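You operate a simulated robot arm through the tools that you are given. There is no shell and no other tool.

Carry out the task below with a simulated robot arm. There is one attempt and no reset: what you move stays moved.

## Task
Clamp the strip by the orange toggle, turn the blue toggle across, then unclamp and turn the orange one across.
Fine: use the yellow-handled clamp, wound snug; to unclamp wind its screw right back and run its jaw up to the top; stand it back on the ledge next to the strip's end before you turn the orange toggle; the other four stay across and none pops; leave the brown-handled clamp.

It is judged by the outcome, as a careful person would: the job done as asked, and still so three seconds after it is handed in. It fails if anything else is knocked over, pushed out of place, dropped, spilled or broken.

## Robot
A 6-joint arm with a two-finger parallel gripper, fixed in place. Base frame: the origin is on the floor under the middle of its stand, x ahead of it, y to its left, z up; the work surface is at about z = 0.9. Readings come in m, degrees, newtons and seconds.
It reaches about 1.066 m from its shoulder. Its first joint turns from -166.0 to 166.0 degrees. Payload 3.91 kg.
The tool frame sits at the grasp point between the pads (the TCP): z along the fingers, y along the line on which they close. The tips reach 0.03 m beyond it. The gripper opens to 0.11 m. The fingers are 0.02 m wide and 0.01 m thick; the gripper's body (0.048 by 0.112 m) begins 0.055 m behind the TCP.
Orientation is that of the tool frame in the base frame, as [roll, pitch, yaw] about the fixed x, y, z axes, in that order (R = Rz(yaw) Ry(pitch) Rx(roll)). With the fingers straight down and closing along the base's y, the tool's x points along the base's -x, its y along +y and its z along -z.

## Interface
- The arm moves only by the tool jog_arm. Its argument "series" is a list of rows, each a list of 7 numbers: the shift along the tool's x, y, z in m, then the turn, a rotation vector about the tool's x, y, z in degrees, then the finger opening in m, from 0 to 0.11. In form: [[tx, ty, tz, ax, ay, az, grip], ...]. A call has 1 to 20 rows; each row shifts and turns the commanded pose from where the row before left it, along the tool's axes as they then stand. A row lasts 0.2 s, in which the tool goes at most 0.05 m and 8.6 degrees; a call with a longer step from one row to the next is refused whole, and so is a gripper value outside its range. A pose out of reach is approached as far as the arm can. The call stops where the force on the tool passes 40 N (or 10 N more than at its start, if that is more) or the arm is blocked; 0.2 s more then pass. The fingers move at their own pace (about 0.153 m/s each) and stop on an object; they squeeze with about 42 N. The grip force told is the motor's: it shows also when the fingers shut on nothing. Time passes only in rows, and 0.2 s behind the last, so rows that do not move let the fingers close. The reply holds the time, the measured pose of the TCP, the force on the tool along the base axes, the opening and the grip force, in the units named above and with some noise, with the torque about the TCP (base axes, N m) and any sound that the robot's microphone picked up.
- Cameras (640 x 400 px; columns grow to the right, rows downward): "scene" is fixed at [0.0367, 0.6523, 1.7401]; the picture's right is [-0.67, -0.75, 0.00], its down [-0.52, 0.47, -0.71] and it looks along [0.53, -0.48, -0.70] (base axes); focal length 332 px, centre (320, 200). "wrist" rides on the gripper at [0.072, 0.017, -0.103] in the tool frame; the picture's right is [-0.23, 0.97, 0.00], its down [-0.76, -0.18, -0.62] and it looks along [-0.61, -0.14, 0.78] (tool axes); focal length 222 px, centre (320, 200). There is no depth. A picture from a camera that has moved, and an enlarged one, comes with that camera's place and axes in the base frame and with its lens. The place of the scene camera against the robot may be out by one fixed shift of up to 0.025 m in any direction.
- snapshot(camera): a new picture of that camera. The clock stands still meanwhile.
- enlarge(camera, box): a new picture of the part [left, top, right, bottom] of that camera's present view, enlarged. The clock stands still meanwhile.
- close_job(): hands the job in; it is judged then, once.

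Nothing tells you positions but the pictures and the camera data. Unless the task says otherwise, let go and move clear before handing in.

The tools are called after "Emit:" as name(argument=value, ...) on one line, values as JSON. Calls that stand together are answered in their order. jog_arm: Moves the arm, as the interface text tells. Its arguments: {"type":"object","properties":{"series":{"type":"array","items":{"type":"array","items":{"type":"number"}}}},"required":["series"]} The other tools are called the same way: snapshot (camera) takes a picture; enlarge (camera, box) takes an enlarged picture of a part of a camera's view; close_job () hands the job in.

At the start:

```text
time: 0.0
tool_pos: [0.5417, 0.1173, 1.3517]
ee_rot: [179.9, 0.0, -179.9]
force: [-0.2, -0.3, 0.4]
ft_torque: [0.03, -0.03, 0.02]
opening: 0.11
grip_force: 0.0
```

scene: 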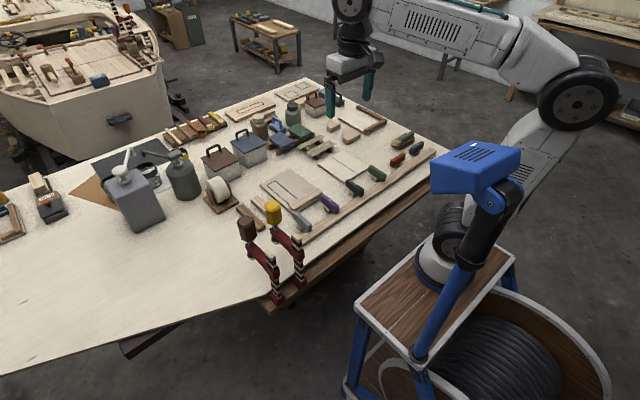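
wrist: 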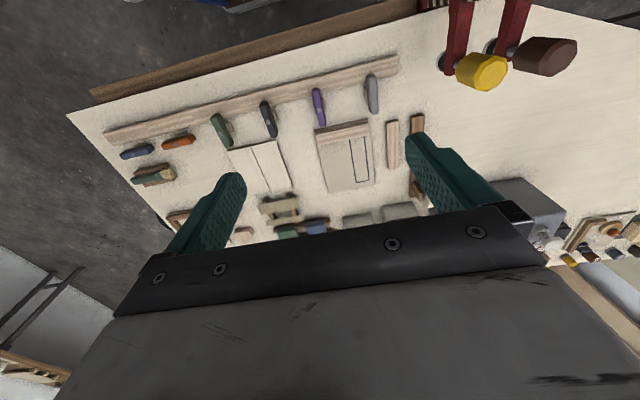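

I see a bench with a strip along the near edge carrying six toggles, and two clamps standing on a ledge near the strip's end. I'll look closer before I move anything.

Emit:
enlarge(camera="scene", box=[220, 180, 380, 310])

Emit:
enlarge(camera="scene", box=[320, 110, 460, 220])

Emit:
enlarge(camera="wrist", box=[80, 0, 400, 200])

Emit:
enlarge(camera="wrist", box=[400, 0, 640, 150])

```text
3.08 times, centred on (300, 245) of scene
camera zoom: at [0.0367, 0.6523, 1.7401], right [-0.67, -0.75, 0.0], down [-0.52, 0.47, -0.71], along [0.53, -0.48, -0.7], focal length 1022 px, centre (382, 62)
```

zoom: 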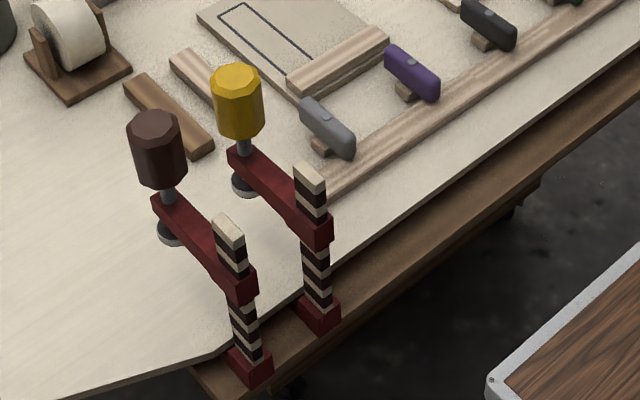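

```text
3.64 times, centred on (390, 165) of scene
camera zoom: at [0.0367, 0.6523, 1.7401], right [-0.67, -0.75, 0.0], down [-0.52, 0.47, -0.71], along [0.53, -0.48, -0.7], focal length 1208 px, centre (66, 327)
```

zoom: 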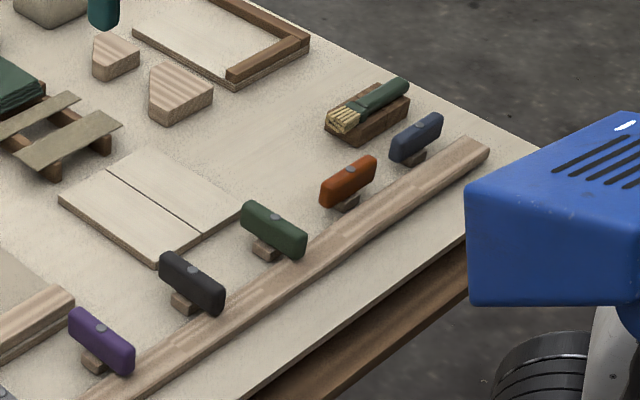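

```text
2.00 times, centred on (240, 100) of wrist
camera zoom: at [0.4701, 0.1346, 1.4546], right [0.23, 0.97, 0.0], down [0.76, -0.18, 0.62], along [0.61, -0.14, -0.78], focal length 444 px, centre (480, 400)
```

zoom: 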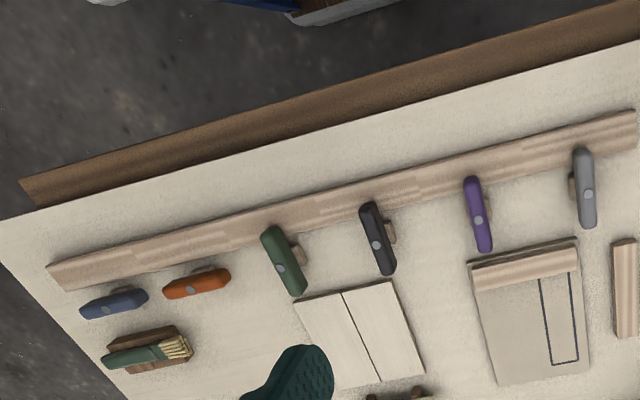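

```text
2.67 times, centred on (520, 75) of wrist
camera zoom: at [0.4701, 0.1346, 1.4546], right [0.23, 0.97, 0.0], down [0.76, -0.18, 0.62], along [0.61, -0.14, -0.78], focal length 592 px, centre (-213, 533)
```

zoom: 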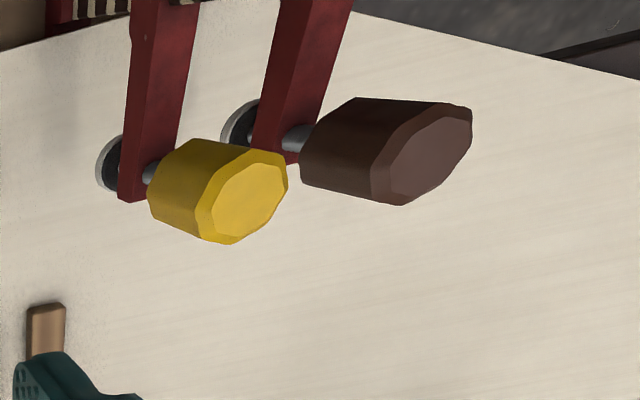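

The strip seems to run along y at about x≈0.56, from y≈-0.46 to 0.26. The blue and orange toggles lie along it and the other four are across it. I'll pull the arm back and over so the wrist camera can see the clamps and ledge.

Emit:
jog_arm(series=[[0.04, 0.03, 0, 0, 0, 0, 0.11], [0.04, 0.03, 0, 0, 0, 0, 0.11], [0.04, 0.03, 0, 0, 0, 0, 0.11], [0.04, 0.03, 0, 0, 0, 0, 0.11], [0.04, 0.03, 0, 0, 0, 0, 0.11], [0, 0, 0, 0, 0, 0, 0.11]])

Emit:
snapshot(camera="wrist")

```text
time: 1.4
tool_pos: [0.3426, 0.2684, 1.3517]
ee_rot: [179.9, 0.2, 180.0]
force: [0.0, 0.0, -0.6]
ft_torque: [0.01, 0.01, -0.03]
opening: 0.1101
grip_force: 0.0
```

```text
taken
camera wrist: at [0.2707, 0.2845, 1.4542], right [0.23, 0.97, 0.0], down [0.76, -0.18, 0.62], along [0.61, -0.14, -0.78], focal length 222 px, centre (320, 200)
```

wrist: 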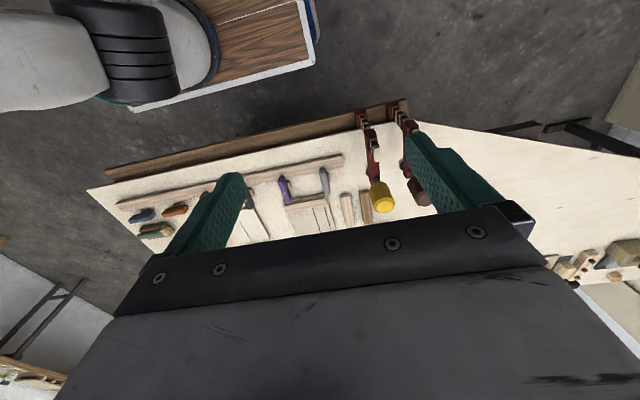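

The clamps stand on a brown ledge below the bench edge. I'll enlarge that area.

Emit:
enlarge(camera="wrist", box=[320, 80, 440, 220])

Emit:
enlarge(camera="wrist", box=[100, 120, 240, 250])

Emit:
snapshot(camera="scene")

```text
2.86 times, centred on (380, 150) of wrist
camera zoom: at [0.2707, 0.2845, 1.4542], right [0.23, 0.97, 0.0], down [0.76, -0.18, 0.62], along [0.61, -0.14, -0.78], focal length 635 px, centre (149, 343)
```

zoom: 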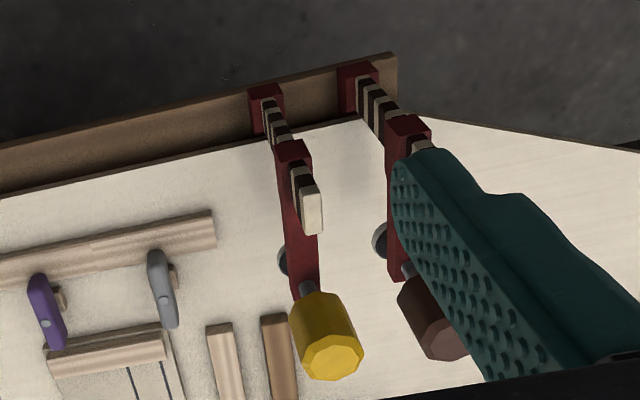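

```text
3.08 times, centred on (170, 185) of wrist
camera zoom: at [0.2707, 0.2845, 1.4542], right [0.23, 0.97, 0.0], down [0.76, -0.18, 0.62], along [0.61, -0.14, -0.78], focal length 684 px, centre (782, 246)
```

zoom: 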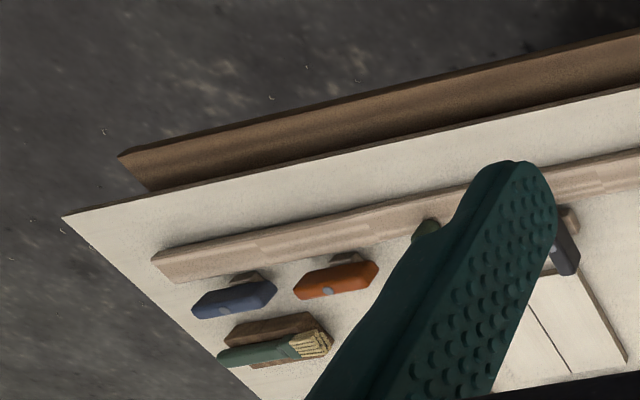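

```text
taken
```

scene: 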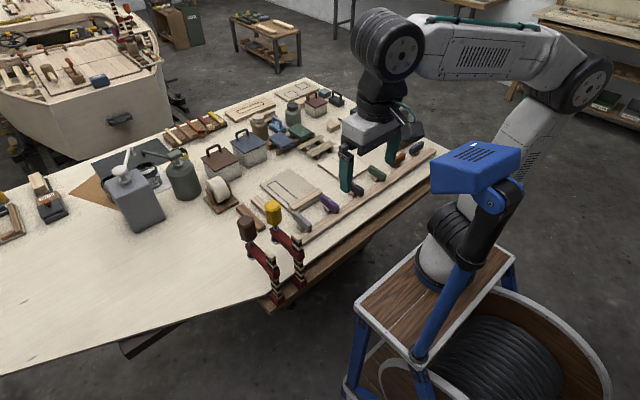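

The ledge sits a bit below the bench top and sticks out toward me, with both clamps on it at y≈0.34 and y≈0.42. I want a side view along +y to understand the clamp geometry, so I'll rotate the hand and lower it over the empty middle.

Emit:
jog_arm(series=[[-0.016, -0.044, 0, 0, 0, 0, 0.11], [-0.016, -0.044, 0, 0, 0, 0, 0.11], [-0.016, -0.044, 0, 0, 0, 0, 0.11], [-0.016, -0.044, 0, 0, 0, 0, 0.11], [-0.016, -0.044, 0, 0, 0, 0, 0.11], [0, 0, 0, 0, 0, -8.2, 0.11], [0, 0, 0, 0, 0, -8.2, 0.11], [0, 0, 0, 0, 0, -8.2, 0.11], [0, 0, 0, 0, 0, -8.2, 0.11], [0, 0, 0, 0, 0, -8.2, 0.11], [0, 0, 0, 0, 0, -8.2, 0.11], [0, 0, 0, 0, 0, -8.2, 0.11], [0, 0, 0, 0, 0, -8.2, 0.11], [0, 0, 0, 0, 0, -8.2, 0.11], [0, 0, 0, 0, 0, -8.2, 0.11], [0, 0, 0, 0, 0, -8.0, 0.11], [0, 0, 0, 0, 0, 0, 0.11]])

Emit:
snapshot(camera="wrist")

```text
time: 5.0
tool_pos: [0.4219, 0.0468, 1.3495]
ee_rot: [179.9, 0.1, -90.0]
force: [0.2, -0.6, 0.1]
ft_torque: [-0.04, 0.01, 0.01]
opening: 0.11
grip_force: 0.2
```

```text
taken
camera wrist: at [0.4063, -0.0245, 1.4538], right [-0.97, 0.22, 0.0], down [0.17, 0.76, 0.62], along [0.14, 0.61, -0.78], focal length 222 px, centre (320, 200)
```

wrist: 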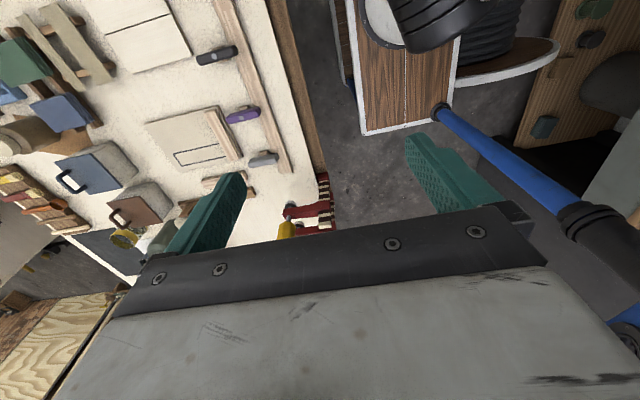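

The clamps appear near the gripper's centre line. I'll lower to about z=1.10 and tilt the hand for a side view.

Emit:
jog_arm(series=[[0, 0, 0.045, 0, 0, 0, 0.11], [0, 0, 0.045, 0, 0, 0, 0.11], [0, 0, 0.045, 0, 0, 0, 0.11], [0, 0, 0.045, 0, 0, 0, 0.11], [0, 0, 0.02, 0, -7.5, 0, 0.11], [0, 0, 0, 0, -7.5, 0, 0.11], [0, 0, 0, 0, -7.5, 0, 0.11], [0, 0, 0, 0, -7.5, 0, 0.11], [0, 0, 0, 0, 0, 0, 0.11]])

Emit:
snapshot(camera="wrist")

```text
time: 7.0
tool_pos: [0.4227, 0.0484, 1.1508]
ee_rot: [-179.9, 30.2, -89.8]
force: [0.4, -0.5, 0.1]
ft_torque: [0.02, -0.01, -0.01]
opening: 0.1098
grip_force: 0.0
```

```text
taken
camera wrist: at [0.4066, -0.0663, 1.2041], right [-0.97, 0.2, 0.11], down [0.18, 0.34, 0.92], along [0.14, 0.92, -0.37], focal length 222 px, centre (320, 200)
```

wrist: 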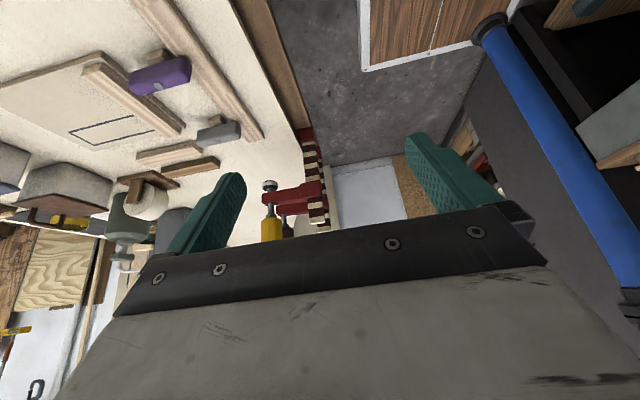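

Emit:
enlarge(camera="wrist", box=[230, 110, 360, 240])

Emit:
enlarge(camera="wrist", box=[100, 0, 330, 150])

```text
3.08 times, centred on (295, 175) of wrist
camera zoom: at [0.4066, -0.0663, 1.2041], right [-0.97, 0.2, 0.11], down [0.18, 0.34, 0.92], along [0.14, 0.92, -0.37], focal length 684 px, centre (397, 277)
```

zoom: 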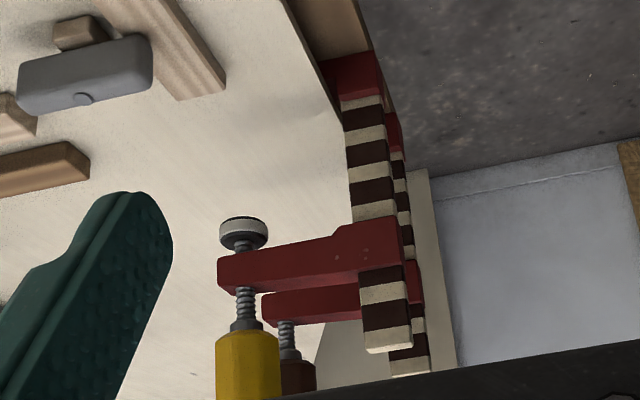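

```text
2.67 times, centred on (215, 75) of wrist
camera zoom: at [0.4066, -0.0663, 1.2041], right [-0.97, 0.2, 0.11], down [0.18, 0.34, 0.92], along [0.14, 0.92, -0.37], focal length 592 px, centre (600, 533)
```

zoom: 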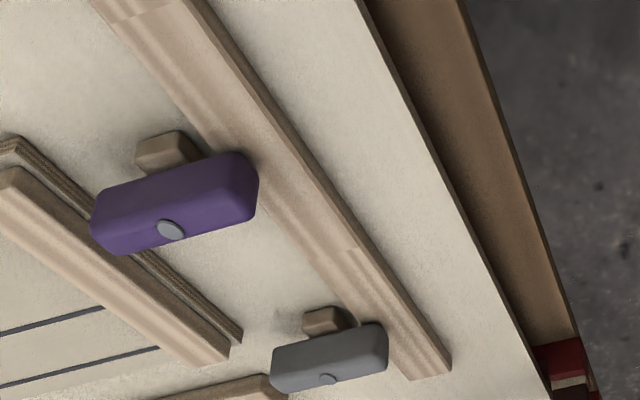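

In the side view the red arm with the screw sits below the top of the striped bar, the pad is well above the bench, and the red foot is at the ledge. I'll get a closer, lower view of the foot from the robot's side.

Emit:
jog_arm(series=[[-0.0101, 0.01545, 0.0347, 0, 0, 0, 0.11], [-0.0101, 0.01545, 0.0347, 0, 0, 0, 0.11], [-0.0101, 0.01545, 0.0347, 0, 0, 0, 0.11], [-0.0101, 0.01545, 0.0347, 0, 0, 0, 0.11], [-0.0101, 0.01545, 0.0347, 0, 0, 0, 0.11], [-0.0101, 0.01545, 0.0347, 0, 0, 0, 0.11], [0, 0, 0, 3.5, 0, 6.06, 0.11], [0, 0, 0, 3.5, 0, 6.06, 0.11], [0, 0, 0, 3.5, 0, 6.06, 0.11], [0, 0, 0, 3.5, 0, 6.06, 0.11], [0, 0, 0, 3.5, 0, 6.06, 0.11], [0, 0, 0, 0, 0, 0, 0.11]])

Emit:
snapshot(camera="wrist")

Emit:
enlarge(camera="wrist", box=[240, 40, 440, 220])

```text
time: 9.6
tool_pos: [0.3844, 0.24, 1.0959]
ee_rot: [179.9, 30.2, -124.9]
force: [0.6, -0.7, -0.7]
ft_torque: [0.02, -0.01, 0.03]
opening: 0.1098
grip_force: 0.0
out of reach, approached as far as the arm can: row 2, 3, 4, 5, 6, 7, 8, 10
```

```text
taken
camera wrist: at [0.3062, 0.1551, 1.1481], right [-0.69, 0.72, 0.11], down [0.34, 0.18, 0.92], along [0.64, 0.67, -0.37], focal length 222 px, centre (320, 200)
```

wrist: 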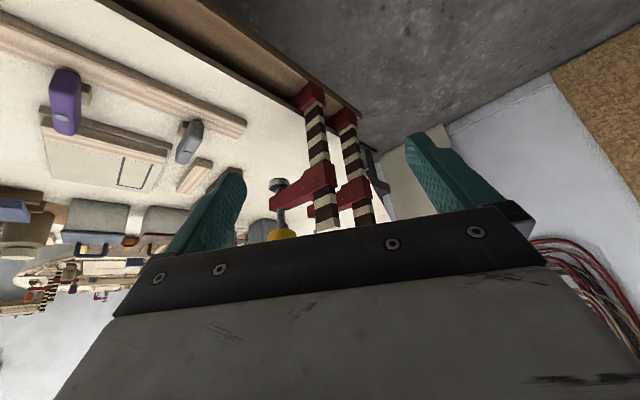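

```text
2.22 times, centred on (340, 130) of wrist
camera zoom: at [0.3062, 0.1551, 1.1481], right [-0.69, 0.72, 0.11], down [0.34, 0.18, 0.92], along [0.64, 0.67, -0.37], focal length 494 px, centre (276, 356)
```

zoom: 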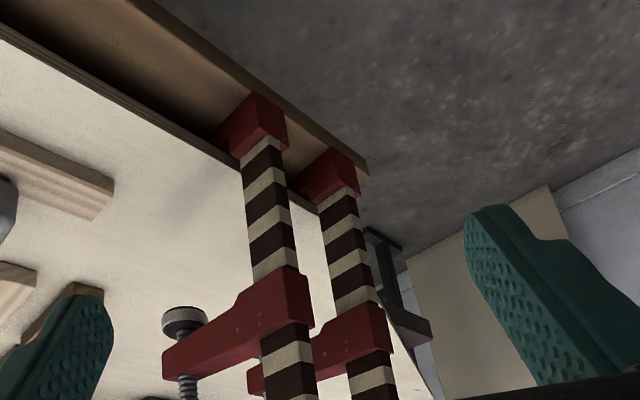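

The foot looks tucked under the bench edge, with the bar at about (0.48, 0.348), the pad about (0.572, 0.342, 0.98) and the strip centre line x≈0.571. I'll zoom in on the gap and foot.

Emit:
enlarge(camera="wrist", box=[270, 60, 370, 122])

Emit:
enlarge(camera="wrist", box=[120, 0, 320, 120])

Emit:
enlarge(camera="scene", box=[225, 235, 325, 310])

```text
6.40 times, centred on (320, 91) of wrist
camera zoom: at [0.3062, 0.1551, 1.1481], right [-0.69, 0.72, 0.11], down [0.34, 0.18, 0.92], along [0.64, 0.67, -0.37], focal length 1422 px, centre (320, 898)
```

zoom: 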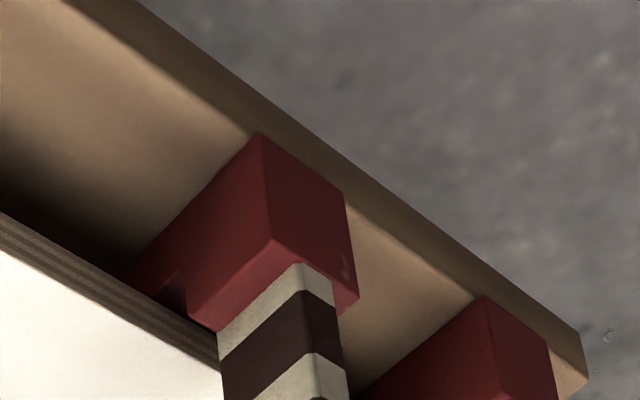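

```text
3.20 times, centred on (220, 60) of wrist
camera zoom: at [0.3062, 0.1551, 1.1481], right [-0.69, 0.72, 0.11], down [0.34, 0.18, 0.92], along [0.64, 0.67, -0.37], focal length 711 px, centre (640, 648)
```

zoom: 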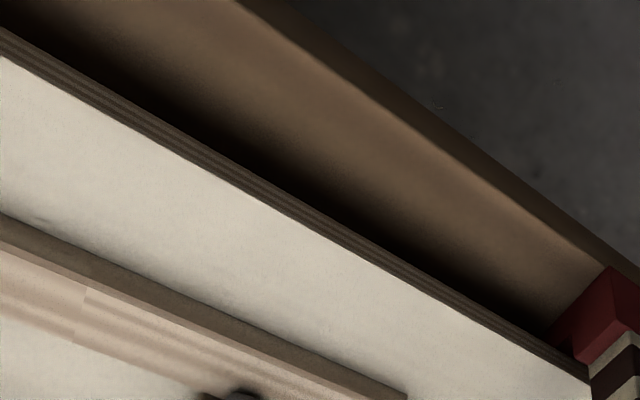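

```text
5.33 times, centred on (275, 272) of scene
camera zoom: at [0.0367, 0.6523, 1.7401], right [-0.67, -0.75, 0.0], down [-0.52, 0.47, -0.71], along [0.53, -0.48, -0.7], focal length 1772 px, centre (560, -187)
```

zoom: 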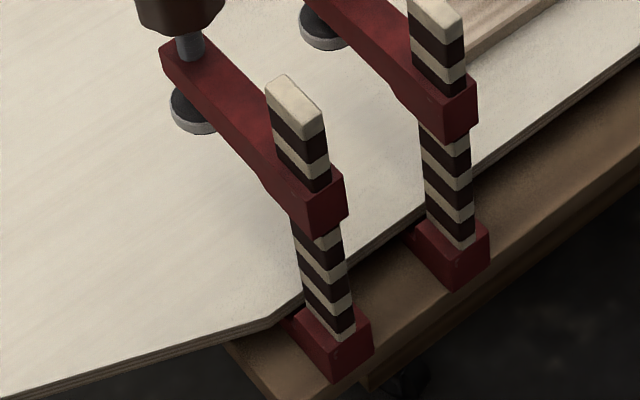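

The geometry is now clear. The ledge is at about z=0.862, the bench board spans 0.888–0.90, and the foot block is outside the bench edge with its lower jaw under the board. The bar is about 26×14 mm at (0.481, 0.349). I'll rise, level the hand, and go above the bar to grip its top.

Emit:
jog_arm(series=[[-0.02, 0, -0.0346, 0, 0, 0, 0.06], [-0.02, 0, -0.0346, 0, 0, 0, 0.06], [-0.02, 0, -0.0346, 0, 0, 0, 0.06], [-0.02, 0, -0.0346, 0, 0, 0, 0.06], [-0.02, 0, -0.0346, 0, 0, 0, 0.06], [0, 0, 0, 0, 7.5, 0, 0.06], [0, 0, 0, 0, 7.5, 0, 0.06], [0, 0, 0, 0, 7.5, 0, 0.06], [0, 0, 0, 0, 7.6, 0, 0.06], [0, 0, 0, 0, 0, -7, 0.06], [0, 0, 0, 0, 0, -7, 0.06], [0, 0, 0, 0, 0, -7, 0.06], [0, 0, 0, 0, 0, -7, 0.06], [0, 0, 0, 0, 0, -7, 0.06], [0, 0, 0, 0, 0, 0, 0.06]])

```text
time: 12.8
tool_pos: [0.3846, 0.2385, 1.2943]
ee_rot: [-179.9, 0.0, -89.9]
force: [0.1, 0.8, -0.1]
ft_torque: [-0.03, 0.02, 0.02]
opening: 0.0599
grip_force: 0.2
```

The hand is level at (0.385, 0.239, 1.294). Next I move above the bar and check alignment.

Emit:
jog_arm(series=[[-0.0276, -0.0241, 0.0186, 0, 0, 0, 0.06], [-0.0276, -0.0241, 0.0186, 0, 0, 0, 0.06], [-0.0276, -0.0241, 0.0186, 0, 0, 0, 0.06], [-0.0277, -0.0241, 0.0186, 0, 0, 0, 0.06], [0, 0, 0, 0, 0, 0, 0.06]])

Emit:
snapshot(camera="wrist")

Emit:
enlarge(camera="scene", box=[220, 150, 360, 310])

```text
time: 14.0
tool_pos: [0.4803, 0.3515, 1.221]
ee_rot: [-180.0, 0.1, -90.0]
force: [0.4, -0.4, -0.5]
ft_torque: [-0.01, -0.01, -0.01]
opening: 0.0601
grip_force: 0.2
```

```text
taken
camera wrist: at [0.465, 0.2779, 1.3234], right [-0.97, 0.23, 0.0], down [0.18, 0.76, 0.62], along [0.14, 0.61, -0.78], focal length 222 px, centre (320, 200)
```

wrist: 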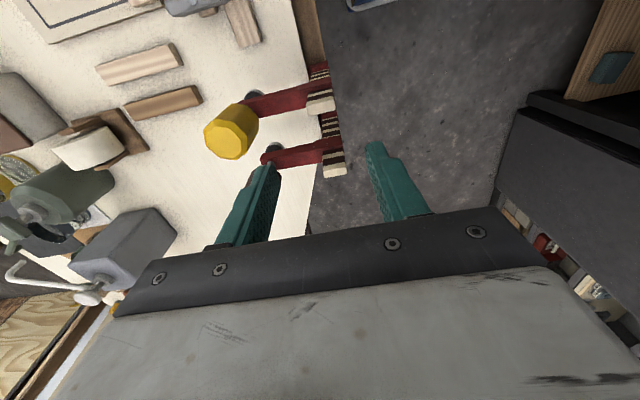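

```text
2.50 times, centred on (290, 230) of scene
camera zoom: at [0.0367, 0.6523, 1.7401], right [-0.67, -0.75, 0.0], down [-0.52, 0.47, -0.71], along [0.53, -0.48, -0.7], focal length 830 px, centre (395, 125)
```

zoom: 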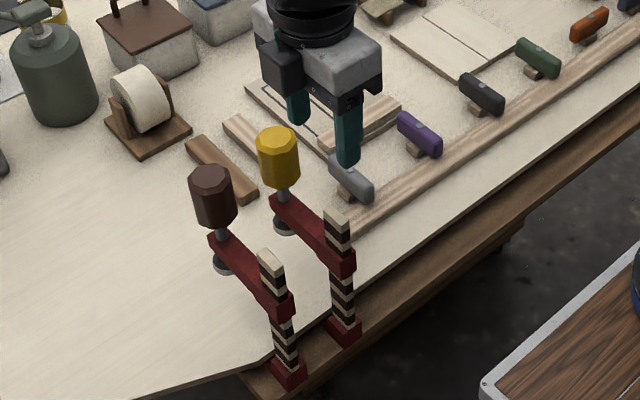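

I'll zoom the wrist view on the bar top to refine its position.

Emit:
enlarge(camera="wrist", box=[190, 50, 370, 190])

```text
2.86 times, centred on (280, 120) of wrist
camera zoom: at [0.465, 0.2779, 1.3234], right [-0.97, 0.23, 0.0], down [0.18, 0.76, 0.62], along [0.14, 0.61, -0.78], focal length 635 px, centre (434, 429)
```

zoom: 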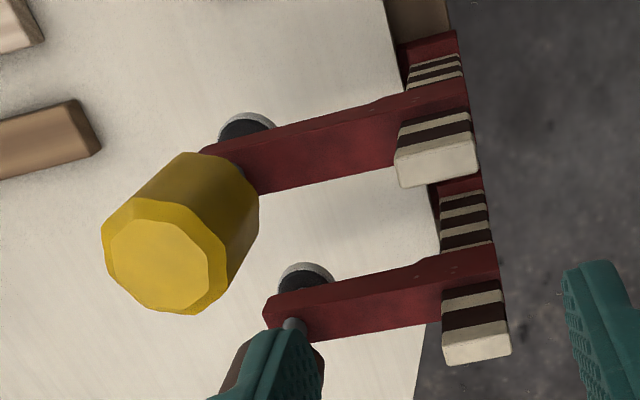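

The bar top is at about (0.479, 0.345, 1.085). I'll centre and descend, checking before closing.

Emit:
jog_arm(series=[[0.0065, 0.0013, 0.0, 0, 0, 0, 0.06], [0, 0, 0.03, 0, 0, 0, 0.06], [0, 0, 0.03, 0, 0, 0, 0.06], [0, 0, 0.03, 0, 0, 0, 0.06], [0, 0, 0.02, 0, 0, 0, 0.06], [0, 0, 0.01, 0, 0, 0, 0.06], [0, 0, 0, 0, 0, 0, 0.06]])

Emit:
snapshot(camera="wrist")

Emit:
enlarge(camera="scene", box=[220, 150, 360, 310])

```text
time: 15.6
tool_pos: [0.4785, 0.3427, 1.101]
ee_rot: [-180.0, 0.0, -89.9]
force: [0.5, 0.0, -0.2]
ft_torque: [0.0, 0.03, -0.01]
opening: 0.0599
grip_force: 0.1
```

```text
taken
camera wrist: at [0.4626, 0.271, 1.2041], right [-0.97, 0.23, 0.0], down [0.18, 0.76, 0.62], along [0.14, 0.61, -0.78], focal length 222 px, centre (320, 200)
```

wrist: 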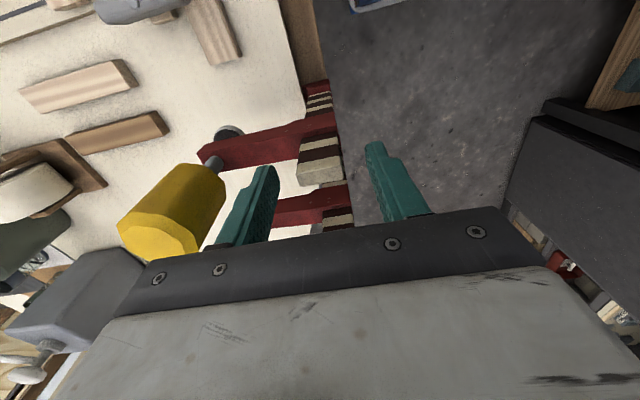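

```text
2.50 times, centred on (290, 230) of scene
camera zoom: at [0.0367, 0.6523, 1.7401], right [-0.67, -0.75, 0.0], down [-0.52, 0.47, -0.71], along [0.53, -0.48, -0.7], focal length 830 px, centre (395, 125)
```

zoom: 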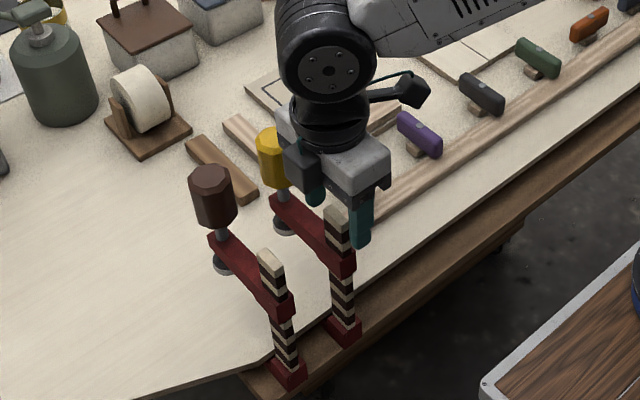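

Emit:
enlarge(camera="wrist", box=[230, 90, 410, 240])

```text
2.67 times, centred on (320, 165) of wrist
camera zoom: at [0.4626, 0.271, 1.2041], right [-0.97, 0.23, 0.0], down [0.18, 0.76, 0.62], along [0.14, 0.61, -0.78], focal length 592 px, centre (320, 293)
```

zoom: 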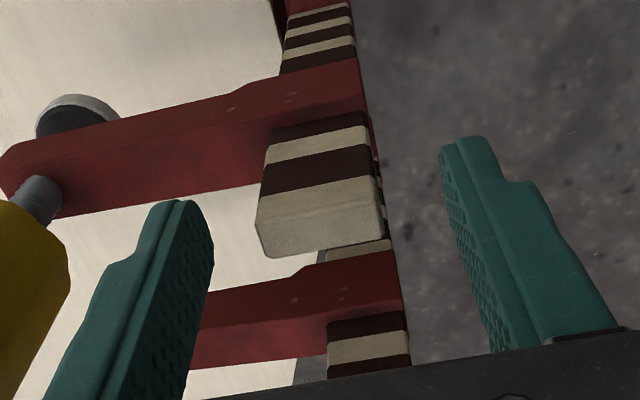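

The bar top is centred at (0.479, 0.345) and the jaw housing top is at about z=1.036. I'll descend to z=1.071 and close on the bar.

Emit:
jog_arm(series=[[-0.0025, 0, 0.01, 0, 0, 0, 0.06], [0, 0, 0.01, 0, 0, 0, 0.06], [0, 0, 0.01, 0, 0, 0, 0.06], [0, 0, 0, 0, 0, 0, 0.06]])

Emit:
enlarge(camera="wrist", box=[230, 90, 410, 240])

```text
time: 16.6
tool_pos: [0.4785, 0.3461, 1.0705]
ee_rot: [-179.9, 0.0, -89.9]
force: [0.1, 0.3, 0.1]
ft_torque: [0.01, -0.06, 0.02]
opening: 0.06
grip_force: 0.0
```

```text
2.67 times, centred on (320, 165) of wrist
camera zoom: at [0.4629, 0.2733, 1.1734], right [-0.97, 0.23, 0.0], down [0.18, 0.76, 0.62], along [0.14, 0.61, -0.78], focal length 592 px, centre (320, 293)
```

zoom: 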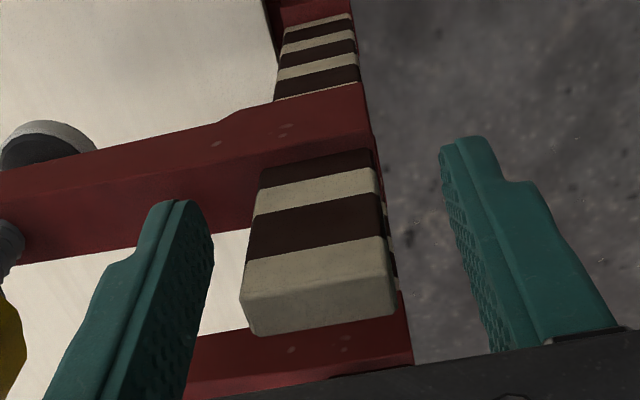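

The bar is between the fingers. Closing on it now.

Emit:
jog_arm(series=[[0, 0, 0, 0, 0, 0, 0.03], [0, 0, 0, 0, 0, 0, 0.02], [0, 0, 0, 0, 0, 0, 0.0], [0, 0, 0, 0, 0, 0, 0.0]])

Emit:
enlarge(camera="wrist", box=[230, 90, 410, 240])

```text
time: 17.6
tool_pos: [0.4785, 0.3449, 1.0712]
ee_rot: [-180.0, 0.0, -89.9]
force: [0.1, 0.4, -0.5]
ft_torque: [0.05, 0.05, -0.05]
opening: 0.0296
grip_force: 41.5
```

```text
2.67 times, centred on (320, 165) of wrist
camera zoom: at [0.4629, 0.2733, 1.1735], right [-0.97, 0.23, 0.0], down [0.18, 0.76, 0.62], along [0.14, 0.61, -0.78], focal length 592 px, centre (320, 293)
```

zoom: 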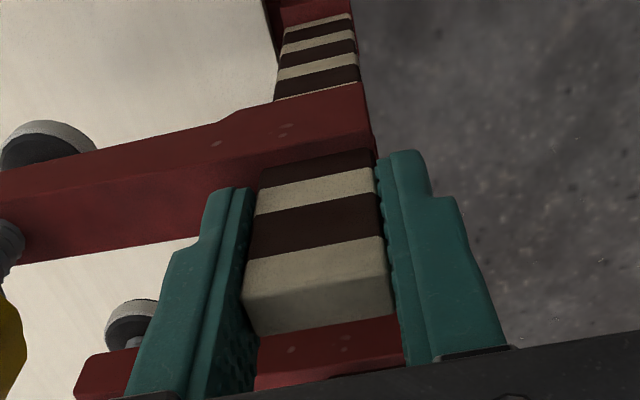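

The bar is held (29.6 mm wide, 42 N). I'll lift it by 3 mm and read the weight.

Emit:
jog_arm(series=[[0, 0, -0.0015, 0, 0, 0, 0.0], [0, 0, -0.0015, 0, 0, 0, 0.0], [0, 0, 0, 0, 0, 0, 0.0], [0, 0, 0, 0, 0, 0, 0.0]])

Emit:
enlarge(camera="scene", box=[225, 235, 325, 310])

```text
time: 18.6
tool_pos: [0.4797, 0.3452, 1.074]
ee_rot: [180.0, 0.0, -90.0]
force: [-0.1, -0.1, -5.0]
ft_torque: [0.02, 0.15, 0.0]
opening: 0.0299
grip_force: 42.0
```

```text
5.33 times, centred on (275, 272) of scene
camera zoom: at [0.0367, 0.6523, 1.7401], right [-0.67, -0.75, 0.0], down [-0.52, 0.47, -0.71], along [0.53, -0.48, -0.7], focal length 1772 px, centre (560, -187)
```

zoom: 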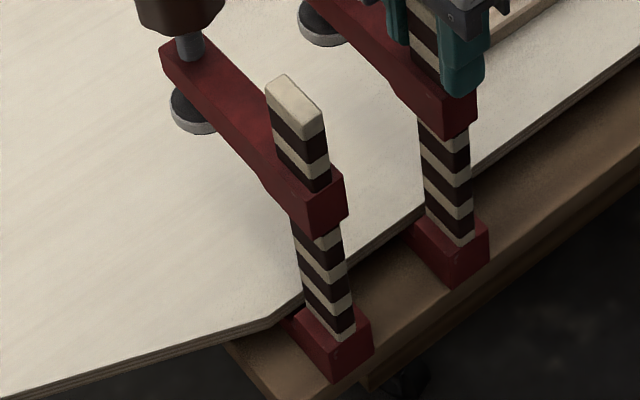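

The clamp is lifted slightly and weighs about 0.5 kg. I'll carry it along -y just above the ledge, with its jaw staying under the board and its pad well above the toggles.

Emit:
jog_arm(series=[[0.005, 0, 0, 0, 0, 0, 0.0], [0.01, 0, 0, 0, 0, 0, 0.0], [0.02, 0, 0, 0, 0, 0, 0.0], [0.02, 0, 0, 0, 0, 0, 0.0], [0.02, 0, 0, 0, 0, 0, 0.0], [0.02, 0, 0, 0, 0, 0, 0.0], [0.02, 0, 0, 0, 0, 0, 0.0], [0.02, 0, 0, 0, 0, 0, 0.0], [0.02, 0, 0, 0, 0, 0, 0.0], [0.02, 0, 0, 0, 0, 0, 0.0], [0.02, 0, 0, 0, 0, 0, 0.0], [0.01, 0, 0, 0, 0, 0, 0.0], [0.005, 0, 0, 0, 0, 0, 0.0], [0, 0, 0, 0, 0, 0, 0.0]])

Emit:
snapshot(camera="scene")

Emit:
snapshot(camera="wrist")

```text
time: 21.6
tool_pos: [0.4815, 0.1349, 1.074]
ee_rot: [-180.0, 0.0, -89.9]
force: [-0.3, 0.2, -4.7]
ft_torque: [-0.01, 0.16, 0.01]
opening: 0.0298
grip_force: 41.9
```

```text
taken
```

scene: 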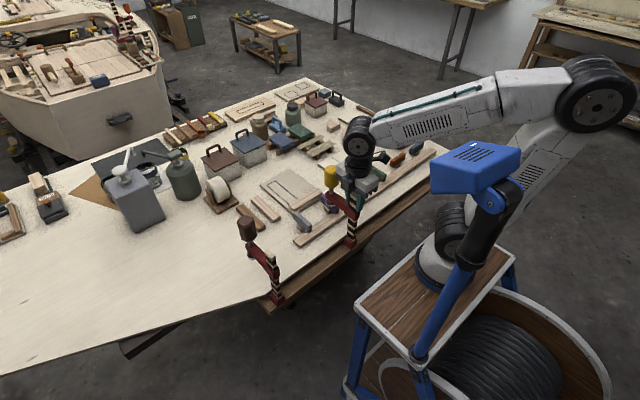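

```text
taken
camera wrist: at [0.465, 0.0626, 1.177], right [-0.97, 0.23, 0.0], down [0.18, 0.76, 0.62], along [0.14, 0.61, -0.78], focal length 222 px, centre (320, 200)
```

wrist: 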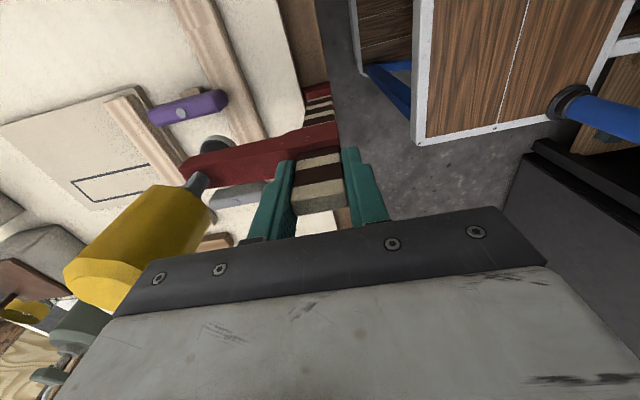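

The carry is going well. Continuing toward the orange toggle.

Emit:
jog_arm(series=[[0.01, 0, 0, 0, 0, 0, 0.0], [0.02, 0.0005, 0, 0, 0, 0, 0.0], [0.02, 0.0005, 0, 0, 0, 0, 0.0], [0.02, 0, 0, 0, 0, 0, 0.0], [0.02, 0, 0, 0, 0, 0, 0.0], [0.02, 0, 0, 0, 0, 0, 0.0], [0.02, 0, 0, 0, 0, 0, 0.0], [0.02, 0, 0, 0, 0, 0, 0.0], [0.02, 0, 0, 0, 0, 0, 0.0], [0.02, 0, 0, 0, 0, 0, 0.0], [0.02, 0, 0, 0, 0, 0, 0.0], [0.02, 0, 0, 0, 0, 0, 0.0], [0.02, 0, 0, 0, 0, 0, 0.0], [0.02, 0, 0, 0, 0, 0, 0.0], [0.02, 0, 0, 0, 0, 0, 0.0], [0.01, 0, 0, 0, 0, 0, 0.0], [0, 0, 0, 0, 0, 0, 0.0]])

Emit:
snapshot(camera="scene")

Emit:
snapshot(camera="wrist")

```text
time: 25.2
tool_pos: [0.4815, -0.1639, 1.0739]
ee_rot: [179.9, 0.0, -89.8]
force: [0.2, -0.3, -4.5]
ft_torque: [-0.03, 0.21, -0.01]
opening: 0.0297
grip_force: 42.3
```

```text
taken
```

scene: 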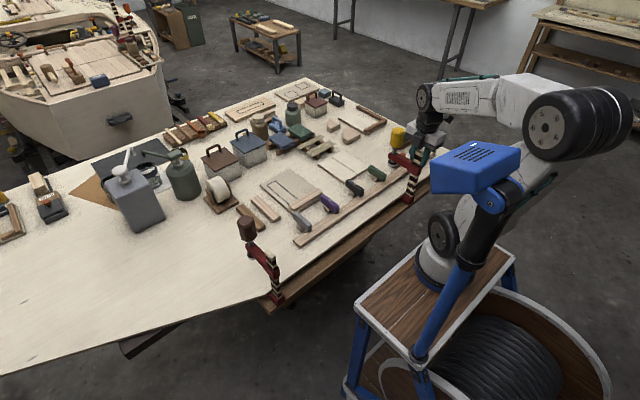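

```text
taken
camera wrist: at [0.4649, -0.2371, 1.1772], right [-0.97, 0.23, 0.0], down [0.18, 0.76, 0.62], along [0.14, 0.61, -0.78], focal length 222 px, centre (320, 200)
```

wrist: 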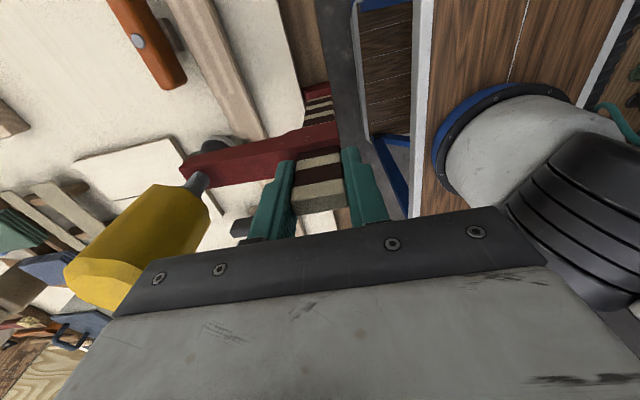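

The orange toggle's pivot is at about (0.618, -0.260). I'll move the clamp the remaining 0.095 m to stand opposite it.

Emit:
jog_arm(series=[[0.01, 0, 0, 0, 0, 0, 0.0], [0.02, 0, 0, 0, 0, 0, 0.0], [0.02, 0, 0, 0, 0, 0, 0.0], [0.02, 0, 0, 0, 0, 0, 0.0], [0.015, 0, 0, 0, 0, 0, 0.0], [0.01, 0, 0, 0, 0, 0, 0.0], [0, 0, 0, 0, 0, 0, 0.0]])

Emit:
enlarge(camera="wrist", box=[60, 0, 380, 200])

Emit:
enlarge(camera="scene", box=[350, 100, 470, 220])

```text
time: 26.8
tool_pos: [0.4806, -0.2591, 1.0735]
ee_rot: [-179.9, -0.1, -89.9]
force: [0.1, -0.5, -4.2]
ft_torque: [-0.02, 0.21, -0.01]
opening: 0.0295
grip_force: 41.7
```

```text
2.00 times, centred on (220, 100) of wrist
camera zoom: at [0.4645, -0.3318, 1.1761], right [-0.97, 0.23, 0.0], down [0.18, 0.76, 0.62], along [0.14, 0.61, -0.78], focal length 444 px, centre (520, 400)
```

zoom: 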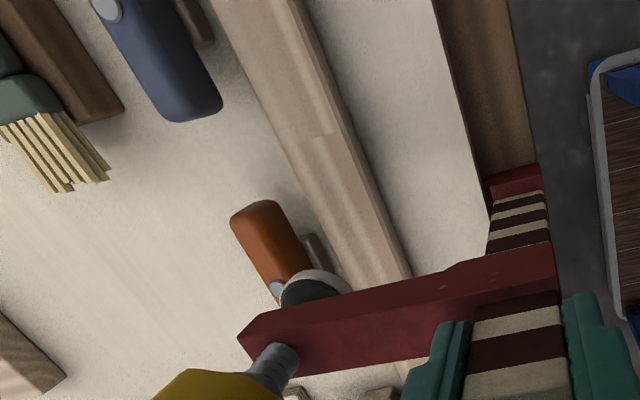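

```text
3.33 times, centred on (410, 160) of scene
camera zoom: at [0.0367, 0.6523, 1.7401], right [-0.67, -0.75, 0.0], down [-0.52, 0.47, -0.71], along [0.53, -0.48, -0.7], focal length 1107 px, centre (20, 333)
```

zoom: 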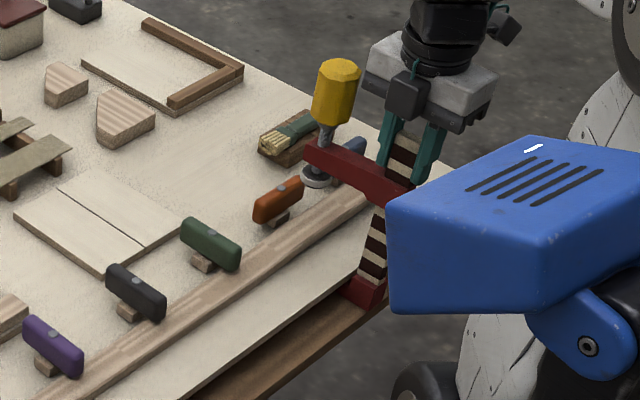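

The pad is over the strip's centre line, opposite the orange toggle. I'll set the clamp down on the ledge gently.

Emit:
jog_arm(series=[[0, 0, 0.001, 0, 0, 0, 0.0], [0, 0, 0.001, 0, 0, 0, 0.0], [0, 0, 0.001, 0, 0, 0, 0.0], [0, 0, 0, 0, 0, 0, 0.0]])

```text
time: 27.8
tool_pos: [0.4798, -0.2593, 1.0696]
ee_rot: [-180.0, 0.0, -89.9]
force: [-0.3, 2.9, 8.0]
ft_torque: [0.61, 0.33, -0.07]
opening: 0.0301
grip_force: 42.0
```

It's touching the ledge with slight pressure; I'll ease up a hair and release.

Emit:
jog_arm(series=[[0, 0, -0.0008, 0, 0, 0, 0.0], [0, 0, 0, 0, 0, 0, 0.0], [0, 0, 0, 0, 0, 0, 0.035], [0, 0, 0, 0, 0, 0, 0.05], [0, 0, 0, 0, 0, 0, 0.05]])

Emit:
enlarge(camera="wrist", box=[60, 0, 380, 200])

Emit:
enlarge(camera="scene", box=[350, 100, 470, 220])

```text
time: 29.0
tool_pos: [0.4793, -0.2586, 1.0716]
ee_rot: [-180.0, 0.1, -89.9]
force: [-1.0, -0.5, 0.3]
ft_torque: [-0.04, 0.01, 0.01]
opening: 0.0501
grip_force: 0.0
```

```text
2.00 times, centred on (220, 100) of wrist
camera zoom: at [0.4634, -0.3319, 1.1737], right [-0.97, 0.23, 0.0], down [0.18, 0.76, 0.62], along [0.14, 0.61, -0.78], focal length 444 px, centre (520, 400)
```

zoom: 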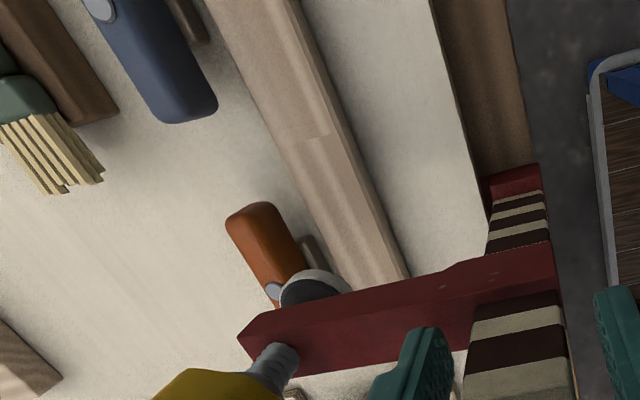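

```text
3.33 times, centred on (410, 160) of scene
camera zoom: at [0.0367, 0.6523, 1.7401], right [-0.67, -0.75, 0.0], down [-0.52, 0.47, -0.71], along [0.53, -0.48, -0.7], focal length 1107 px, centre (20, 333)
```

zoom: 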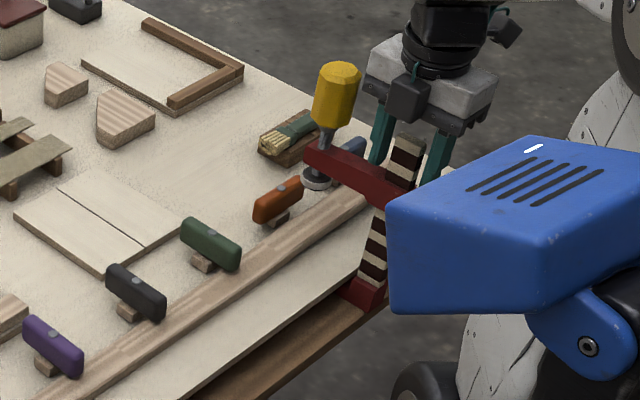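

The clamp stands on its own. I'll lift clear and take a low side view of the strip's end to judge heights of the strip, toggles and pad.

Emit:
jog_arm(series=[[0, 0, -0.03, 0, 0, 0, 0.06], [0, 0, -0.04, 0, 0, 0, 0.06], [0, 0, -0.04, 0, 0, 0, 0.06], [0.045, 0, 0, 0, 0, 0, 0.06], [0.045, 0, 0, 0, 0, 0, 0.06], [0.045, 0, 0, 0, 0, 0, 0.06], [0.045, 0, 0, 0, 0, 0, 0.06], [0.045, 0, 0.02, 0, 0, 0, 0.06], [0.03, -0.02, 0.03, 0, -7.5, 0, 0.06], [0, -0.02, 0.03, 0, -7.5, 0, 0.06], [0, 0, 0.02, 0, -7.5, 0, 0.06], [0, 0, 0.02, 0, -7.5, 0, 0.06], [0, 0, 0, 0, -5, 0, 0.06], [0, 0, 0, 0, 0, 0, 0.06]])

Emit:
snapshot(camera="wrist")

```text
time: 32.0
tool_pos: [0.5186, -0.4986, 1.0638]
ee_rot: [-180.0, 35.1, -89.9]
force: [0.5, -0.5, 0.5]
ft_torque: [0.0, -0.01, -0.04]
opening: 0.06
grip_force: 0.0
```

```text
taken
camera wrist: at [0.5034, -0.6162, 1.1065], right [-0.97, 0.18, 0.13], down [0.18, 0.27, 0.95], along [0.14, 0.95, -0.29], focal length 222 px, centre (320, 200)
```

wrist: 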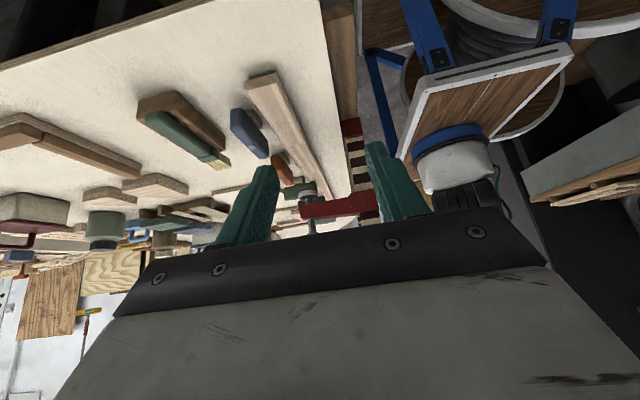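

Emit:
enlarge(camera="wrist", box=[220, 60, 380, 220])

Emit:
enlarge(camera="wrist", box=[215, 60, 315, 140])

```text
2.50 times, centred on (300, 140) of wrist
camera zoom: at [0.5034, -0.6162, 1.1065], right [-0.97, 0.18, 0.13], down [0.18, 0.27, 0.95], along [0.14, 0.95, -0.29], focal length 555 px, centre (370, 350)
```

zoom: 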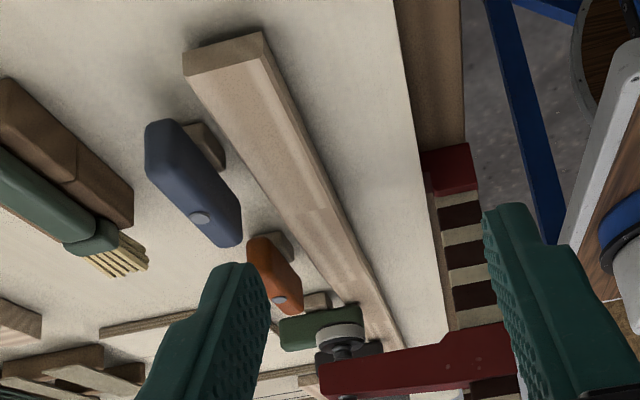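

```text
5.00 times, centred on (265, 100) of wrist
camera zoom: at [0.5034, -0.6162, 1.1065], right [-0.97, 0.18, 0.13], down [0.18, 0.27, 0.95], along [0.14, 0.95, -0.29], focal length 1111 px, centre (595, 700)
```

zoom: 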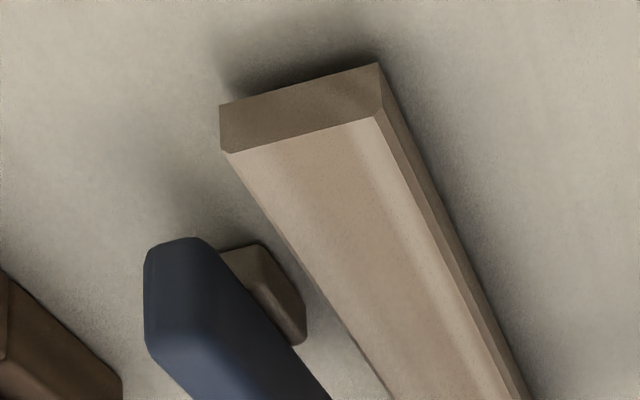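

The strip's end looks slightly raised off the bench (shadow beneath it), which explains the clamp. The pad is about 5–6 cm above it. I'll go above the yellow handle, grip it from the top, and use it to run the jaw down before winding.

Emit:
jog_arm(series=[[-0.0244, 0, -0.0348, 0, 0, 0, 0.08], [-0.0244, 0, -0.0348, 0, 0, 0, 0.08], [-0.0244, 0, -0.0348, 0, 0, 0, 0.08], [-0.0244, 0, -0.0348, 0, 0, 0, 0.08], [0, 0, 0, 0, 7, 0, 0.08], [0, 0, 0, 0, 7, 0, 0.08], [0, 0, 0, 0, 7, 0, 0.08], [0, 0, 0, 0, 7, 0, 0.08], [0, 0, 0, 0, 7.1, 0, 0.08], [-0.0395, -0.0092, 0, 0, 0, 0, 0.08], [-0.0395, -0.0092, 0, 0, 0, 0, 0.08], [-0.0395, -0.0092, 0, 0, 0, 0, 0.08], [-0.0395, -0.0092, 0, 0, 0, 0, 0.08], [-0.0395, -0.0092, 0, 0, 0, 0, 0.08], [-0.0395, -0.0092, 0, 0, 0, 0, 0.08], [0, 0, 0, 0, 0, 0, 0.08]])

Emit:
snapshot(camera="wrist")

Emit:
enlarge(camera="wrist", box=[200, 40, 420, 200])

```text
time: 35.4
tool_pos: [0.5737, -0.2549, 1.2237]
ee_rot: [180.0, -0.1, -90.0]
force: [0.3, 0.5, 0.6]
ft_torque: [-0.02, 0.01, 0.01]
opening: 0.0799
grip_force: 0.1
out of reach, approached as far as the arm can: row 4
```

```text
taken
camera wrist: at [0.5574, -0.3266, 1.3271], right [-0.97, 0.23, 0.0], down [0.18, 0.76, 0.62], along [0.14, 0.61, -0.78], focal length 222 px, centre (320, 200)
```

wrist: 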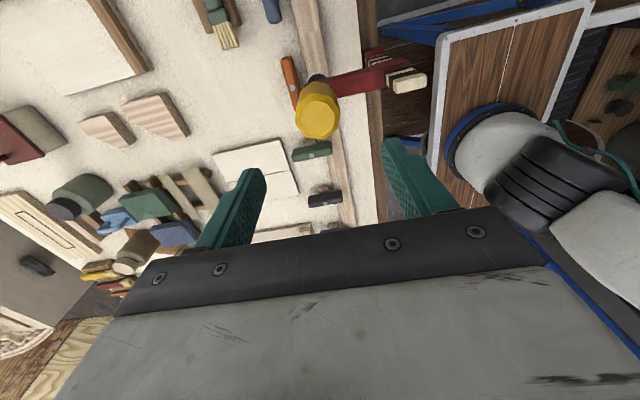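

```text
2.50 times, centred on (310, 120) of wrist
camera zoom: at [0.5574, -0.3266, 1.3271], right [-0.97, 0.23, 0.0], down [0.18, 0.76, 0.62], along [0.14, 0.61, -0.78], focal length 555 px, centre (345, 400)
```

zoom: 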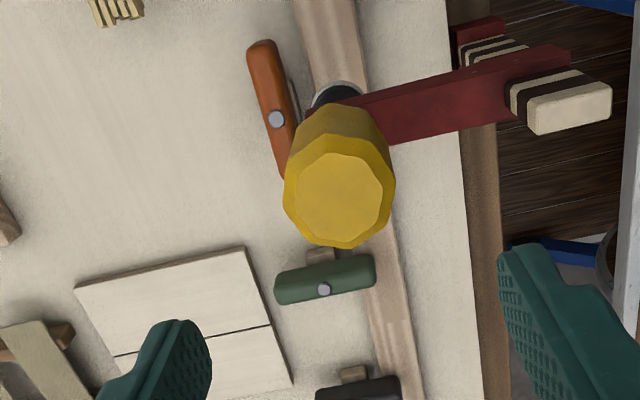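

The handle is centred at about (0.575, -0.260), around 39 mm across. I'll centre and descend around it.

Emit:
jog_arm(series=[[0.005, -0.0013, 0.0, 0, 0, 0, 0.08], [0, 0, 0.03, 0, 0, 0, 0.08], [0, 0, 0.03, 0, 0, 0, 0.08], [0, 0, 0.02, 0, 0, 0, 0.08], [0, 0, 0.02, 0, 0, 0, 0.08], [0, 0, 0, 0, 0, 0, 0.08]])

Emit:
enlarge(camera="wrist", box=[200, 60, 420, 220])

Emit:
enlarge(camera="scene", box=[350, 80, 470, 200])

```text
time: 36.8
tool_pos: [0.5739, -0.2591, 1.1231]
ee_rot: [180.0, -0.1, -89.9]
force: [-0.6, -0.1, 1.1]
ft_torque: [0.0, 0.02, -0.01]
opening: 0.0799
grip_force: 0.1
```

```text
2.50 times, centred on (310, 140) of wrist
camera zoom: at [0.5577, -0.3316, 1.2263], right [-0.97, 0.23, 0.0], down [0.18, 0.76, 0.62], along [0.14, 0.61, -0.78], focal length 555 px, centre (345, 350)
```

zoom: 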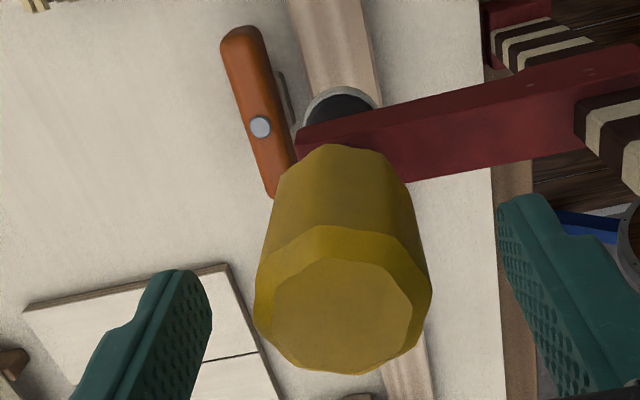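

```text
3.33 times, centred on (410, 140) of scene
camera zoom: at [0.0367, 0.6523, 1.7401], right [-0.67, -0.75, 0.0], down [-0.52, 0.47, -0.71], along [0.53, -0.48, -0.7], focal length 1107 px, centre (20, 400)
```

zoom: 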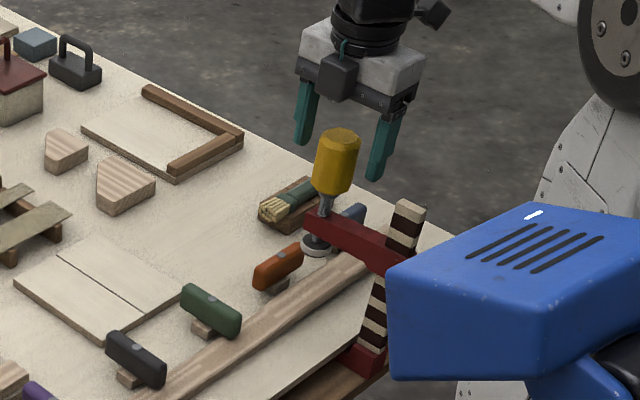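

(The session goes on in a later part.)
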